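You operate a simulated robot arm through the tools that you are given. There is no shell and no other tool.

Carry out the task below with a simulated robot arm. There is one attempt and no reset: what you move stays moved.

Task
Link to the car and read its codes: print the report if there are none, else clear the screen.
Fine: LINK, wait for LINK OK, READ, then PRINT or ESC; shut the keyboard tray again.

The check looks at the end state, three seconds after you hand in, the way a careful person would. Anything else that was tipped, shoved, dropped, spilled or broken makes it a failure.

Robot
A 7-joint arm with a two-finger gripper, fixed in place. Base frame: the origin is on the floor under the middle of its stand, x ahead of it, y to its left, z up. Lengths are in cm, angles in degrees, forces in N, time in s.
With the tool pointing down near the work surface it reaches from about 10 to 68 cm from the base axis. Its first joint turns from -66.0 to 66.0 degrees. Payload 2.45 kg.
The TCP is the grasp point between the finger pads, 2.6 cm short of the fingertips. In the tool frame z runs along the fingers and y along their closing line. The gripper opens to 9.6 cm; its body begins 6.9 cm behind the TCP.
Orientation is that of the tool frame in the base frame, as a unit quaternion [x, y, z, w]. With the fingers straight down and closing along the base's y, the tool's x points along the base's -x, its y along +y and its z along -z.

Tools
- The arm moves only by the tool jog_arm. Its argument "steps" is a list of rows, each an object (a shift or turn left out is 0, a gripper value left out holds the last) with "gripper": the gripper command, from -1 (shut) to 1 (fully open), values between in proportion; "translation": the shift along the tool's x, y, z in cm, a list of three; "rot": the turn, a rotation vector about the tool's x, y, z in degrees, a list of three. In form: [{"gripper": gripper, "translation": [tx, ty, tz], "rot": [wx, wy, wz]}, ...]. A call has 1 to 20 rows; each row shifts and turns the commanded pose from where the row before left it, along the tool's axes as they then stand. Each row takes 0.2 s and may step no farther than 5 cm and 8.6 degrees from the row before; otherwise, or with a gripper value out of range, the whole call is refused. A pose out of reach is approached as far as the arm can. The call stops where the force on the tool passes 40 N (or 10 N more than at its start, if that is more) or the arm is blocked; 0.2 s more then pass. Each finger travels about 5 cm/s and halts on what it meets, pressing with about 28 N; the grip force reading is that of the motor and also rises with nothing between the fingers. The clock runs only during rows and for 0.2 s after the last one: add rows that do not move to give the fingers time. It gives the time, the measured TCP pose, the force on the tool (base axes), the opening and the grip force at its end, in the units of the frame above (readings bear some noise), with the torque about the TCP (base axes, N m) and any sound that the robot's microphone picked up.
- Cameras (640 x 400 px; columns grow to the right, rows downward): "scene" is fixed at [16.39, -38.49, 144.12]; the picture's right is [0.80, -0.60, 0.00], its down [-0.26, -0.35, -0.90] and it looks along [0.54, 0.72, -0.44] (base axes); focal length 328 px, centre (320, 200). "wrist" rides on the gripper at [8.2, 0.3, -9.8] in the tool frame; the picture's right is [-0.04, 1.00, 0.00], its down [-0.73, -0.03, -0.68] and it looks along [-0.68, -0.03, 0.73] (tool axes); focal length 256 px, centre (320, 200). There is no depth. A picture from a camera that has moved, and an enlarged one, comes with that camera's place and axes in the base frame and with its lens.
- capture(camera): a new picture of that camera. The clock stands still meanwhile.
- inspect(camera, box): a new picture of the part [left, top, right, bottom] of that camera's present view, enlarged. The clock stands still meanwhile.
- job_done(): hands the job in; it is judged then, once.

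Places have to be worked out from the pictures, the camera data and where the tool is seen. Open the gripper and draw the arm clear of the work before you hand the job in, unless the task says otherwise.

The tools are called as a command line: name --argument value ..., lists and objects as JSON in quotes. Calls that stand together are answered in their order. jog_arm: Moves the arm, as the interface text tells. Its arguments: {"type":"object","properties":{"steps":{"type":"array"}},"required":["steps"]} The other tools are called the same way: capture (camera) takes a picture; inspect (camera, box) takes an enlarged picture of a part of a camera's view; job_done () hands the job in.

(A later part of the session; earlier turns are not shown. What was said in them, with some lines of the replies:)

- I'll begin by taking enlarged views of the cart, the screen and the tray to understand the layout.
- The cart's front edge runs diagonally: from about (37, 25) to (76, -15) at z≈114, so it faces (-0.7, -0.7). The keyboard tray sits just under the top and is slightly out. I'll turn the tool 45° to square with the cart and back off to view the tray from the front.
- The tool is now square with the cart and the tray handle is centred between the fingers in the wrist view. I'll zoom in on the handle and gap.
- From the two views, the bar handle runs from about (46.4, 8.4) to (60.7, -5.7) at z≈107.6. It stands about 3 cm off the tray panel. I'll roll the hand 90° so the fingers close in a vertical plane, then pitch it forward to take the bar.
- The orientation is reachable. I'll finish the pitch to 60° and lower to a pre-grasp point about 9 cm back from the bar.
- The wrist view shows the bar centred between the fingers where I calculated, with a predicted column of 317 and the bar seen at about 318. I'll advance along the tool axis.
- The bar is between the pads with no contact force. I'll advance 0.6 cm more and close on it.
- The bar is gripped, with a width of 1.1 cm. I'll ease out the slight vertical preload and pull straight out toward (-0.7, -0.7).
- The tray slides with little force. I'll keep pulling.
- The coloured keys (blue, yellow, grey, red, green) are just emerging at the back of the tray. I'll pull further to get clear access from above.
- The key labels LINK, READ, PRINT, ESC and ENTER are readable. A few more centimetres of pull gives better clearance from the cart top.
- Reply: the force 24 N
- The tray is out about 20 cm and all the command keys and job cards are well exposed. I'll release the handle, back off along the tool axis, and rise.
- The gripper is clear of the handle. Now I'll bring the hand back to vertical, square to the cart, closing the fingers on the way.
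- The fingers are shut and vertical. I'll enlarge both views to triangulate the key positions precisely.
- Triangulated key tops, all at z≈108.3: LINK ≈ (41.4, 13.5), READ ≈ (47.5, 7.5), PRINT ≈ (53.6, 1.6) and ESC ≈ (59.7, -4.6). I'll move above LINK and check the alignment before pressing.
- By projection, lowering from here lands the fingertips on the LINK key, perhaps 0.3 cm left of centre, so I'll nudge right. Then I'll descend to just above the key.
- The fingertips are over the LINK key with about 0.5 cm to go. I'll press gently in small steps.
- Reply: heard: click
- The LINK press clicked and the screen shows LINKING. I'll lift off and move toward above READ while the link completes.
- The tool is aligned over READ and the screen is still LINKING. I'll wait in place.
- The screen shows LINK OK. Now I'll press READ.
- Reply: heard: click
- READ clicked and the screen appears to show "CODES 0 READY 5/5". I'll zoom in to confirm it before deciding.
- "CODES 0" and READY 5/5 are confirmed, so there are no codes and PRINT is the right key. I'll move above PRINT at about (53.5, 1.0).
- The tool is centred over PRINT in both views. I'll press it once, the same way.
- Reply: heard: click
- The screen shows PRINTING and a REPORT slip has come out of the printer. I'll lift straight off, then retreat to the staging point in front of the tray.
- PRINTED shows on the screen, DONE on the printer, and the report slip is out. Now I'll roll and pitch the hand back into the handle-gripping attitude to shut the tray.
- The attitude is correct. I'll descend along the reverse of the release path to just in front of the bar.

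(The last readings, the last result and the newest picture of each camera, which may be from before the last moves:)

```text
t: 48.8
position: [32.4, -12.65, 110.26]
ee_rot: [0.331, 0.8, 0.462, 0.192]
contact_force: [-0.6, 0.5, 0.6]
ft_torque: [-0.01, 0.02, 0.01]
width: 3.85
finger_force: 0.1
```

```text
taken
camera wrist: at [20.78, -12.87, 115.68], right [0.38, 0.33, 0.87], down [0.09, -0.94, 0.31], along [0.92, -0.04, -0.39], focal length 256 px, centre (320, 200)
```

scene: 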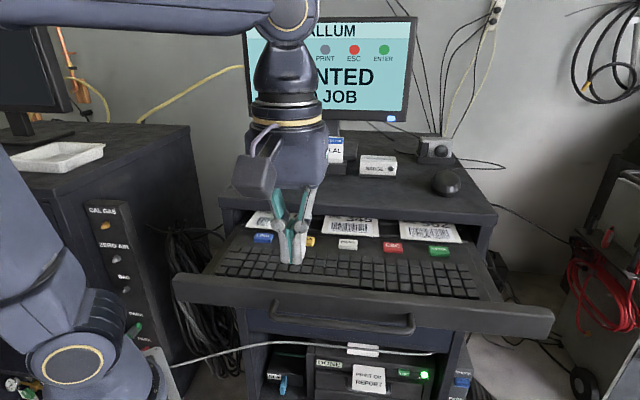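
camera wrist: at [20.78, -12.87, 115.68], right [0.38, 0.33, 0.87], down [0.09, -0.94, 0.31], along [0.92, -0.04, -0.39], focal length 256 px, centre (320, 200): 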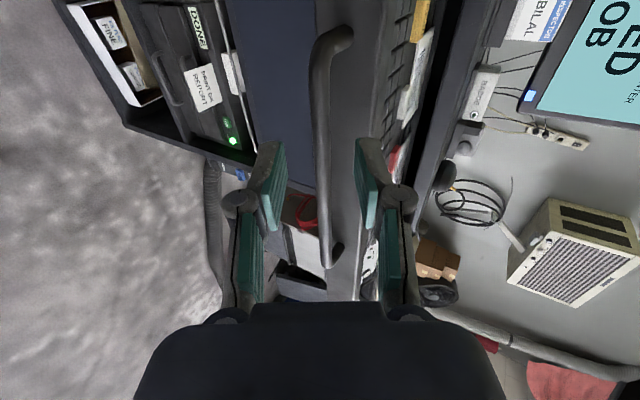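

The bar is again centred between the fingers. I'll advance and close on it.

jog_arm --steps '[{"translation": [0, 0, 1.5]}, {"translation": [0, 0, 1.5]}, {"translation": [0, -0.08, 1.0]}, {"translation": [0, 0, 0.5]}, {"gripper": -0.6}, {"gripper": -0.9}, {"gripper": -1}, {}, {}]'

```text
t: 50.8
position: [35.09, -9.99, 108.05]
ee_rot: [0.33, 0.8, 0.463, 0.192]
contact_force: [1.7, 0.8, 24.2]
ft_torque: [0.17, 0.05, 0.15]
width: 1.04
finger_force: 37.8
```

The handle is gripped. I'll relieve the vertical preload slightly and push the tray in.

jog_arm --steps '[{"translation": [0, 0.04, 0]}, {"translation": [0, 0.25, 0.433]}, {"translation": [0, 0.5, 0.866]}, {"translation": [0, 0.5, 0.866]}, {"translation": [0, 0.5, 0.866]}, {"translation": [0, 0.5, 0.866]}, {"translation": [0, 0.5, 0.866]}, {}]'

```text
t: 52.6
position: [39.18, -6.01, 108.07]
ee_rot: [0.331, 0.8, 0.462, 0.191]
contact_force: [1.1, 0.2, 22.6]
ft_torque: [0.16, 0.07, 0.19]
width: 1.07
finger_force: 37.8
```

It's moving freely. I'll continue pushing in.

jog_arm --steps '[{"translation": [0, 0.54, 0.85]}, {"translation": [0, 0.5, 0.866]}, {"translation": [0, 0.5, 0.866]}, {"translation": [0, 0.5, 0.866]}, {"translation": [0, 0.5, 0.866]}, {"translation": [0, 0.5, 0.866]}, {"translation": [0, 0.5, 0.866]}, {"translation": [0, 0.5, 0.866]}, {"translation": [0, 0.5, 0.866]}, {"translation": [0, 0.5, 0.866]}, {}]'

capture --camera "wrist"

capture --camera "scene"

```text
t: 55.0
position: [46.17, 1.17, 108.08]
ee_rot: [0.331, 0.8, 0.462, 0.193]
contact_force: [2.6, -3.7, 15.1]
ft_torque: [0.05, 0.01, 0.02]
width: 1.08
finger_force: 37.4
```

```text
taken
camera wrist: at [34.49, 0.95, 113.45], right [0.38, 0.33, 0.87], down [0.09, -0.94, 0.31], along [0.92, -0.04, -0.39], focal length 256 px, centre (320, 200)
```

wrist: 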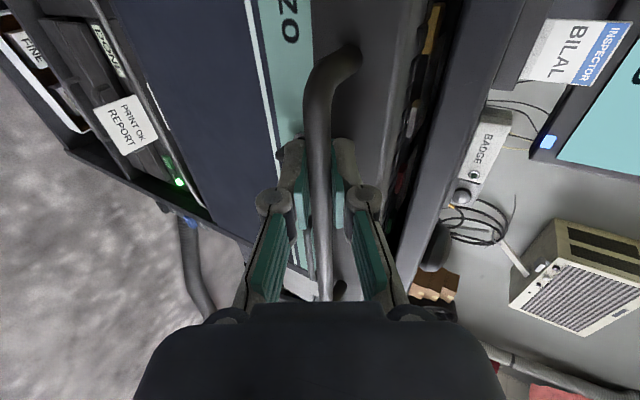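

```text
taken
```

scene: 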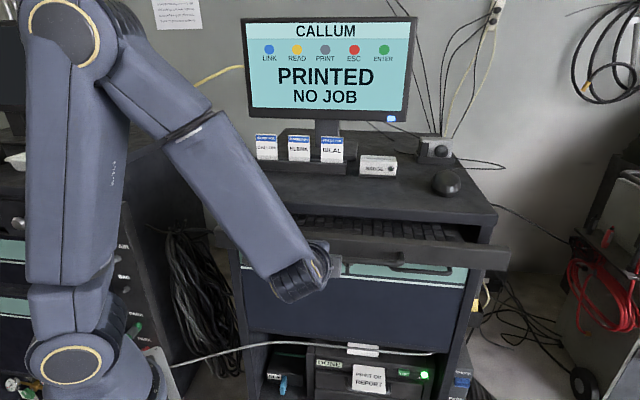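

The screen reads PRINTED and the tray is about 5 cm from its starting position. I'll continue in smaller steps until it meets its stop.

jog_arm --steps '[{"translation": [0, 0.52, 0.86]}, {"translation": [0, 0.5, 0.866]}, {"translation": [0, 0.5, 0.866]}, {"translation": [0, 0.5, 0.866]}, {"translation": [0, 0.25, 0.433]}, {"translation": [0, 0.25, 0.433]}, {"translation": [0, 0.25, 0.433]}, {"translation": [0, 0.25, 0.433]}, {}]'

capture --camera "wrist"

inspect --camera "scene" --box '[210, 180, 510, 300]'

```text
t: 56.7
position: [49.73, 4.68, 107.68]
ee_rot: [0.335, 0.801, 0.458, 0.19]
contact_force: [-19.5, -12.2, 12.2]
ft_torque: [0.35, 0.08, 0.98]
width: 1.01
finger_force: 37.9
stopped in row 8: the force on the tool passed its limit at 56 N (the readings are from after the stop); the commanded pose is now the measured one
```

```text
taken
camera wrist: at [38.12, 4.61, 113.25], right [0.39, 0.33, 0.86], down [0.09, -0.94, 0.32], along [0.92, -0.05, -0.4], focal length 256 px, centre (320, 200)
```

wrist: 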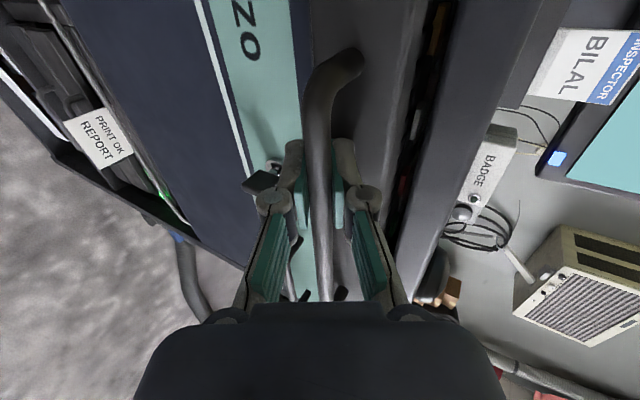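

```text
2.13 times, centred on (360, 240) of scene
camera zoom: at [16.31, -38.53, 144.11], right [0.8, -0.6, 0.0], down [-0.26, -0.35, -0.9], along [0.54, 0.72, -0.44], focal length 700 px, centre (235, 115)
```

zoom: 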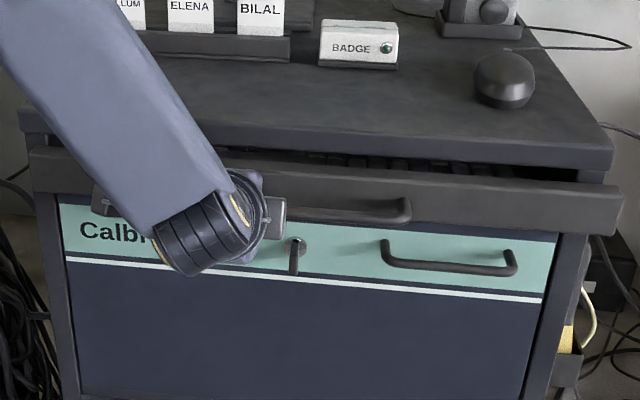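

The tray met its stop. The panel edges and handle in the scene view match the initial closed picture to about a pixel. I'll release, back straight off, and compare closely.

jog_arm --steps '[{"gripper": -0.7}, {"gripper": -0.35}, {"gripper": -0.35}, {"gripper": -0.35}, {"translation": [0, 0, -1.0]}, {"translation": [0, 0, -1.5]}, {"translation": [0, 0, -2.0]}, {"translation": [0, 0, -2.5]}, {"translation": [0, 0, -2.5]}, {}]'

capture --camera "wrist"

inspect --camera "scene" --box '[210, 180, 510, 300]'

```text
t: 58.9
position: [44.13, -1.01, 112.55]
ee_rot: [0.335, 0.802, 0.457, 0.19]
contact_force: [0.4, -0.1, 0.1]
ft_torque: [0.0, -0.01, -0.01]
width: 3.15
finger_force: 0.1
```

```text
taken
camera wrist: at [32.45, -1.09, 118.1], right [0.39, 0.33, 0.86], down [0.09, -0.94, 0.32], along [0.92, -0.05, -0.4], focal length 256 px, centre (320, 200)
```

wrist: 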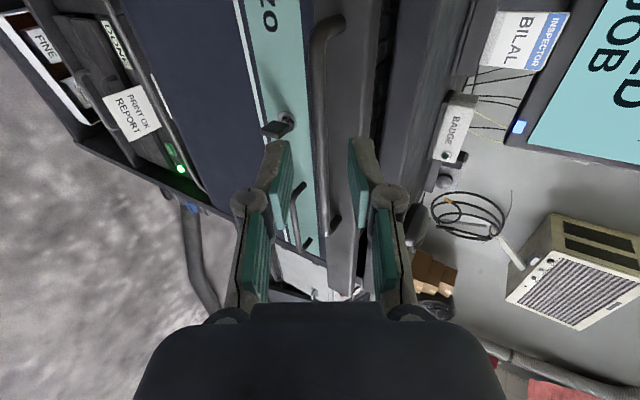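

```text
2.13 times, centred on (360, 240) of scene
camera zoom: at [16.39, -38.49, 144.12], right [0.8, -0.6, 0.0], down [-0.26, -0.35, -0.9], along [0.54, 0.72, -0.44], focal length 700 px, centre (235, 115)
```

zoom: 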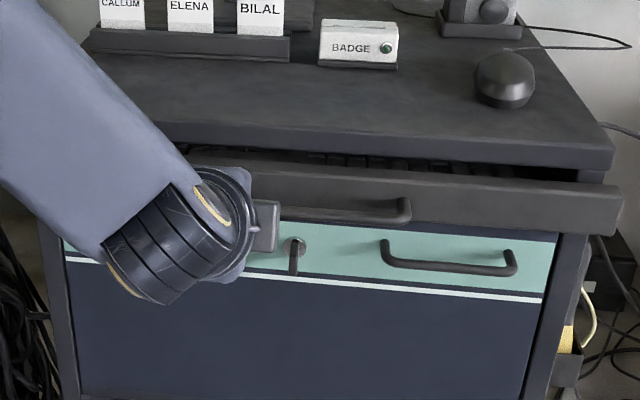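

The tray looks identical to its initial closed position. I'll draw the arm up and back, return the hand to vertical, and then compare with an unobstructed view.

jog_arm --steps '[{"translation": [0, 1.85, -2.8]}, {"translation": [0, 1.85, -2.8]}, {"translation": [0, 1.85, -2.8]}, {"translation": [0, 1.85, -2.8]}, {"translation": [0, 1.85, -2.8]}, {"rot": [7.5, 0, 0]}, {"rot": [7.5, 0, 0]}, {"rot": [7.5, 0, 0]}, {"rot": [7.5, 0, 0]}, {"rot": [7.5, 0, 0]}, {"rot": [7.5, 0, 0]}, {"rot": [7.5, 0, 0]}, {"rot": [7.5, 0, 0]}, {"gripper": 1}, {}, {}, {}]'

capture --camera "scene"

inspect --camera "scene" --box '[210, 180, 510, 300]'

inspect --camera "scene" --box '[280, 190, 420, 280]'

```text
t: 62.5
position: [38.93, -6.2, 127.6]
ee_rot: [0.384, 0.923, -0.005, -0.004]
contact_force: [0.8, -0.2, -0.5]
ft_torque: [0.0, -0.04, -0.02]
width: 9.59
finger_force: 0.1
```

```text
taken
```

scene: 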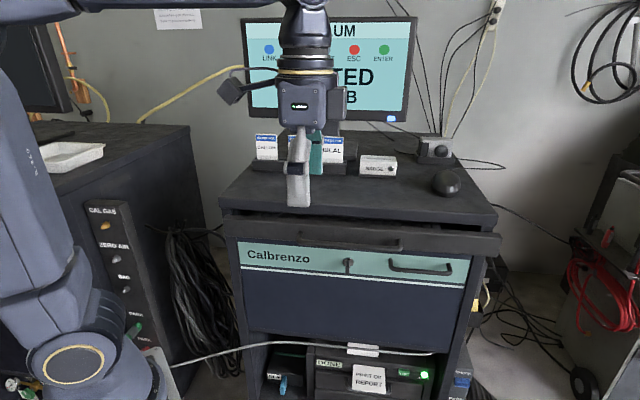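

```text
2.13 times, centred on (360, 240) of scene
camera zoom: at [16.39, -38.49, 144.12], right [0.8, -0.6, 0.0], down [-0.26, -0.35, -0.9], along [0.54, 0.72, -0.44], focal length 700 px, centre (235, 115)
```

zoom: 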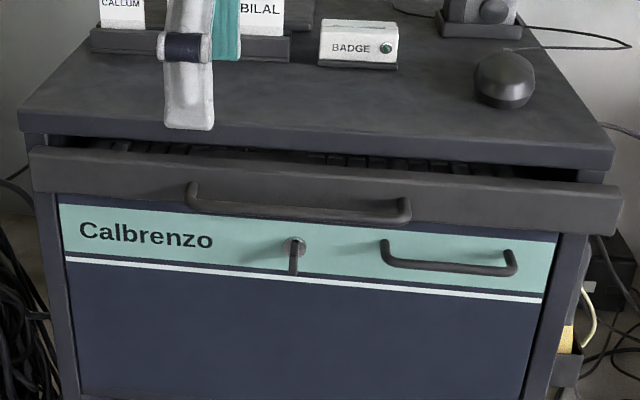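

```text
4.44 times, centred on (350, 235) of scene
camera zoom: at [16.39, -38.49, 144.12], right [0.8, -0.6, 0.0], down [-0.26, -0.35, -0.9], along [0.54, 0.72, -0.44], focal length 1459 px, centre (187, 44)
```

zoom: 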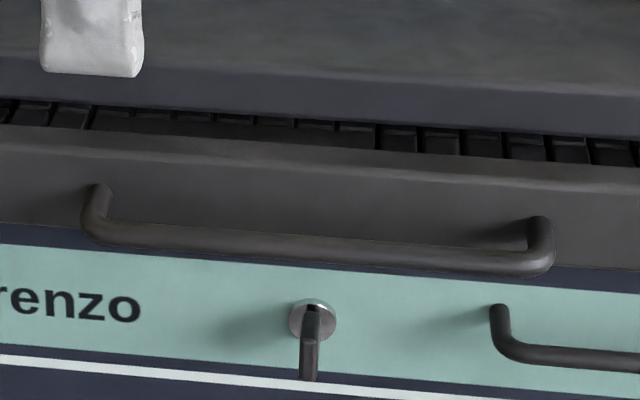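

The close-up is identical to the initial closed state. I'll draw the arm further back to the side with the gripper open, and check the screen and printer one last time.

jog_arm --steps '[{"translation": [2.5, 0, -1.0]}, {"translation": [2.5, 0, -1.0]}, {"translation": [2.5, 0, -1.0]}, {"translation": [2.5, 0, -1.0]}, {"translation": [2.5, 0, -1.0]}, {}, {}, {}]'

capture --camera "scene"

inspect --camera "scene" --box '[230, 300, 510, 400]'

inspect --camera "scene" --box '[230, 0, 510, 200]'

```text
t: 64.3
position: [30.07, 2.72, 132.63]
ee_rot: [0.384, 0.923, -0.005, -0.004]
contact_force: [0.7, -0.1, -0.7]
ft_torque: [-0.03, 0.01, 0.0]
width: 9.57
finger_force: 0.1
```

```text
taken
```

scene: 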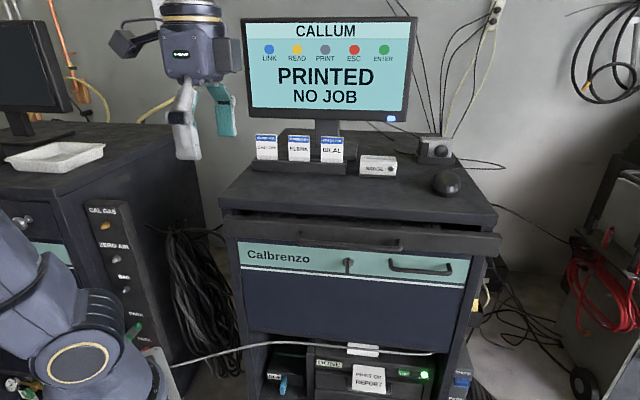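

```text
2.29 times, centred on (370, 350) of scene
camera zoom: at [16.39, -38.49, 144.12], right [0.8, -0.6, 0.0], down [-0.26, -0.35, -0.9], along [0.54, 0.72, -0.44], focal length 750 px, centre (206, -143)
```

zoom: 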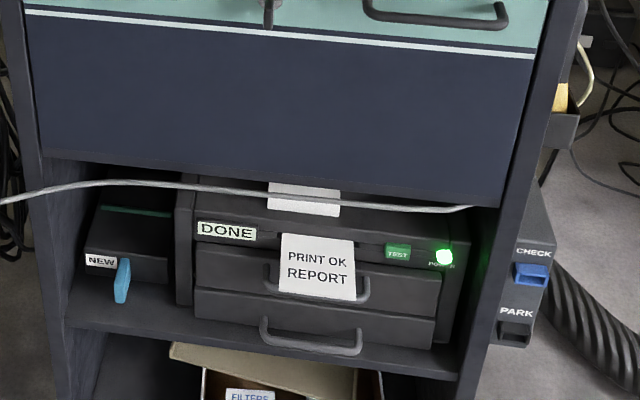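

```text
2.00 times, centred on (370, 100) of scene
camera zoom: at [16.39, -38.49, 144.12], right [0.8, -0.6, 0.0], down [-0.26, -0.35, -0.9], along [0.54, 0.72, -0.44], focal length 656 px, centre (220, 400)
```

zoom: 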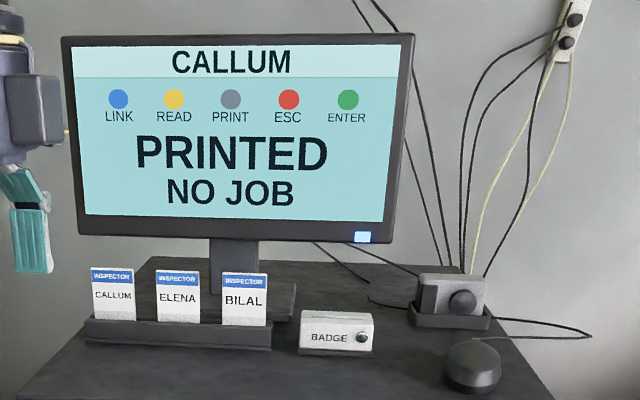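

The screen reads PRINTED, the "PRINT OK REPORT" slip is out, and the tray is shut against its stop. Nothing else has moved and the arm is clear with the gripper open, so I'm handing in.

job_done

```text
The job is handed in.
```

The car linked and its codes were read: there were none, so I printed the report and shut the keyboard tray.

- **Link and read:** I pressed LINK and waited for LINK OK before pressing READ. The screen then showed CODES 0, READY 5/5.
- **Report:** I pressed PRINT once. The screen now reads PRINTED, the printer shows DONE, and the "PRINT OK REPORT" slip is out.
- **Tray:** It is pushed in against its stop and looks the same as at the start. The push tripped the force limit at 56 N when the tray hit the stop.

In the last pictures nothing else had moved. The arm is clear of the cart with the gripper open, and the job is handed in.
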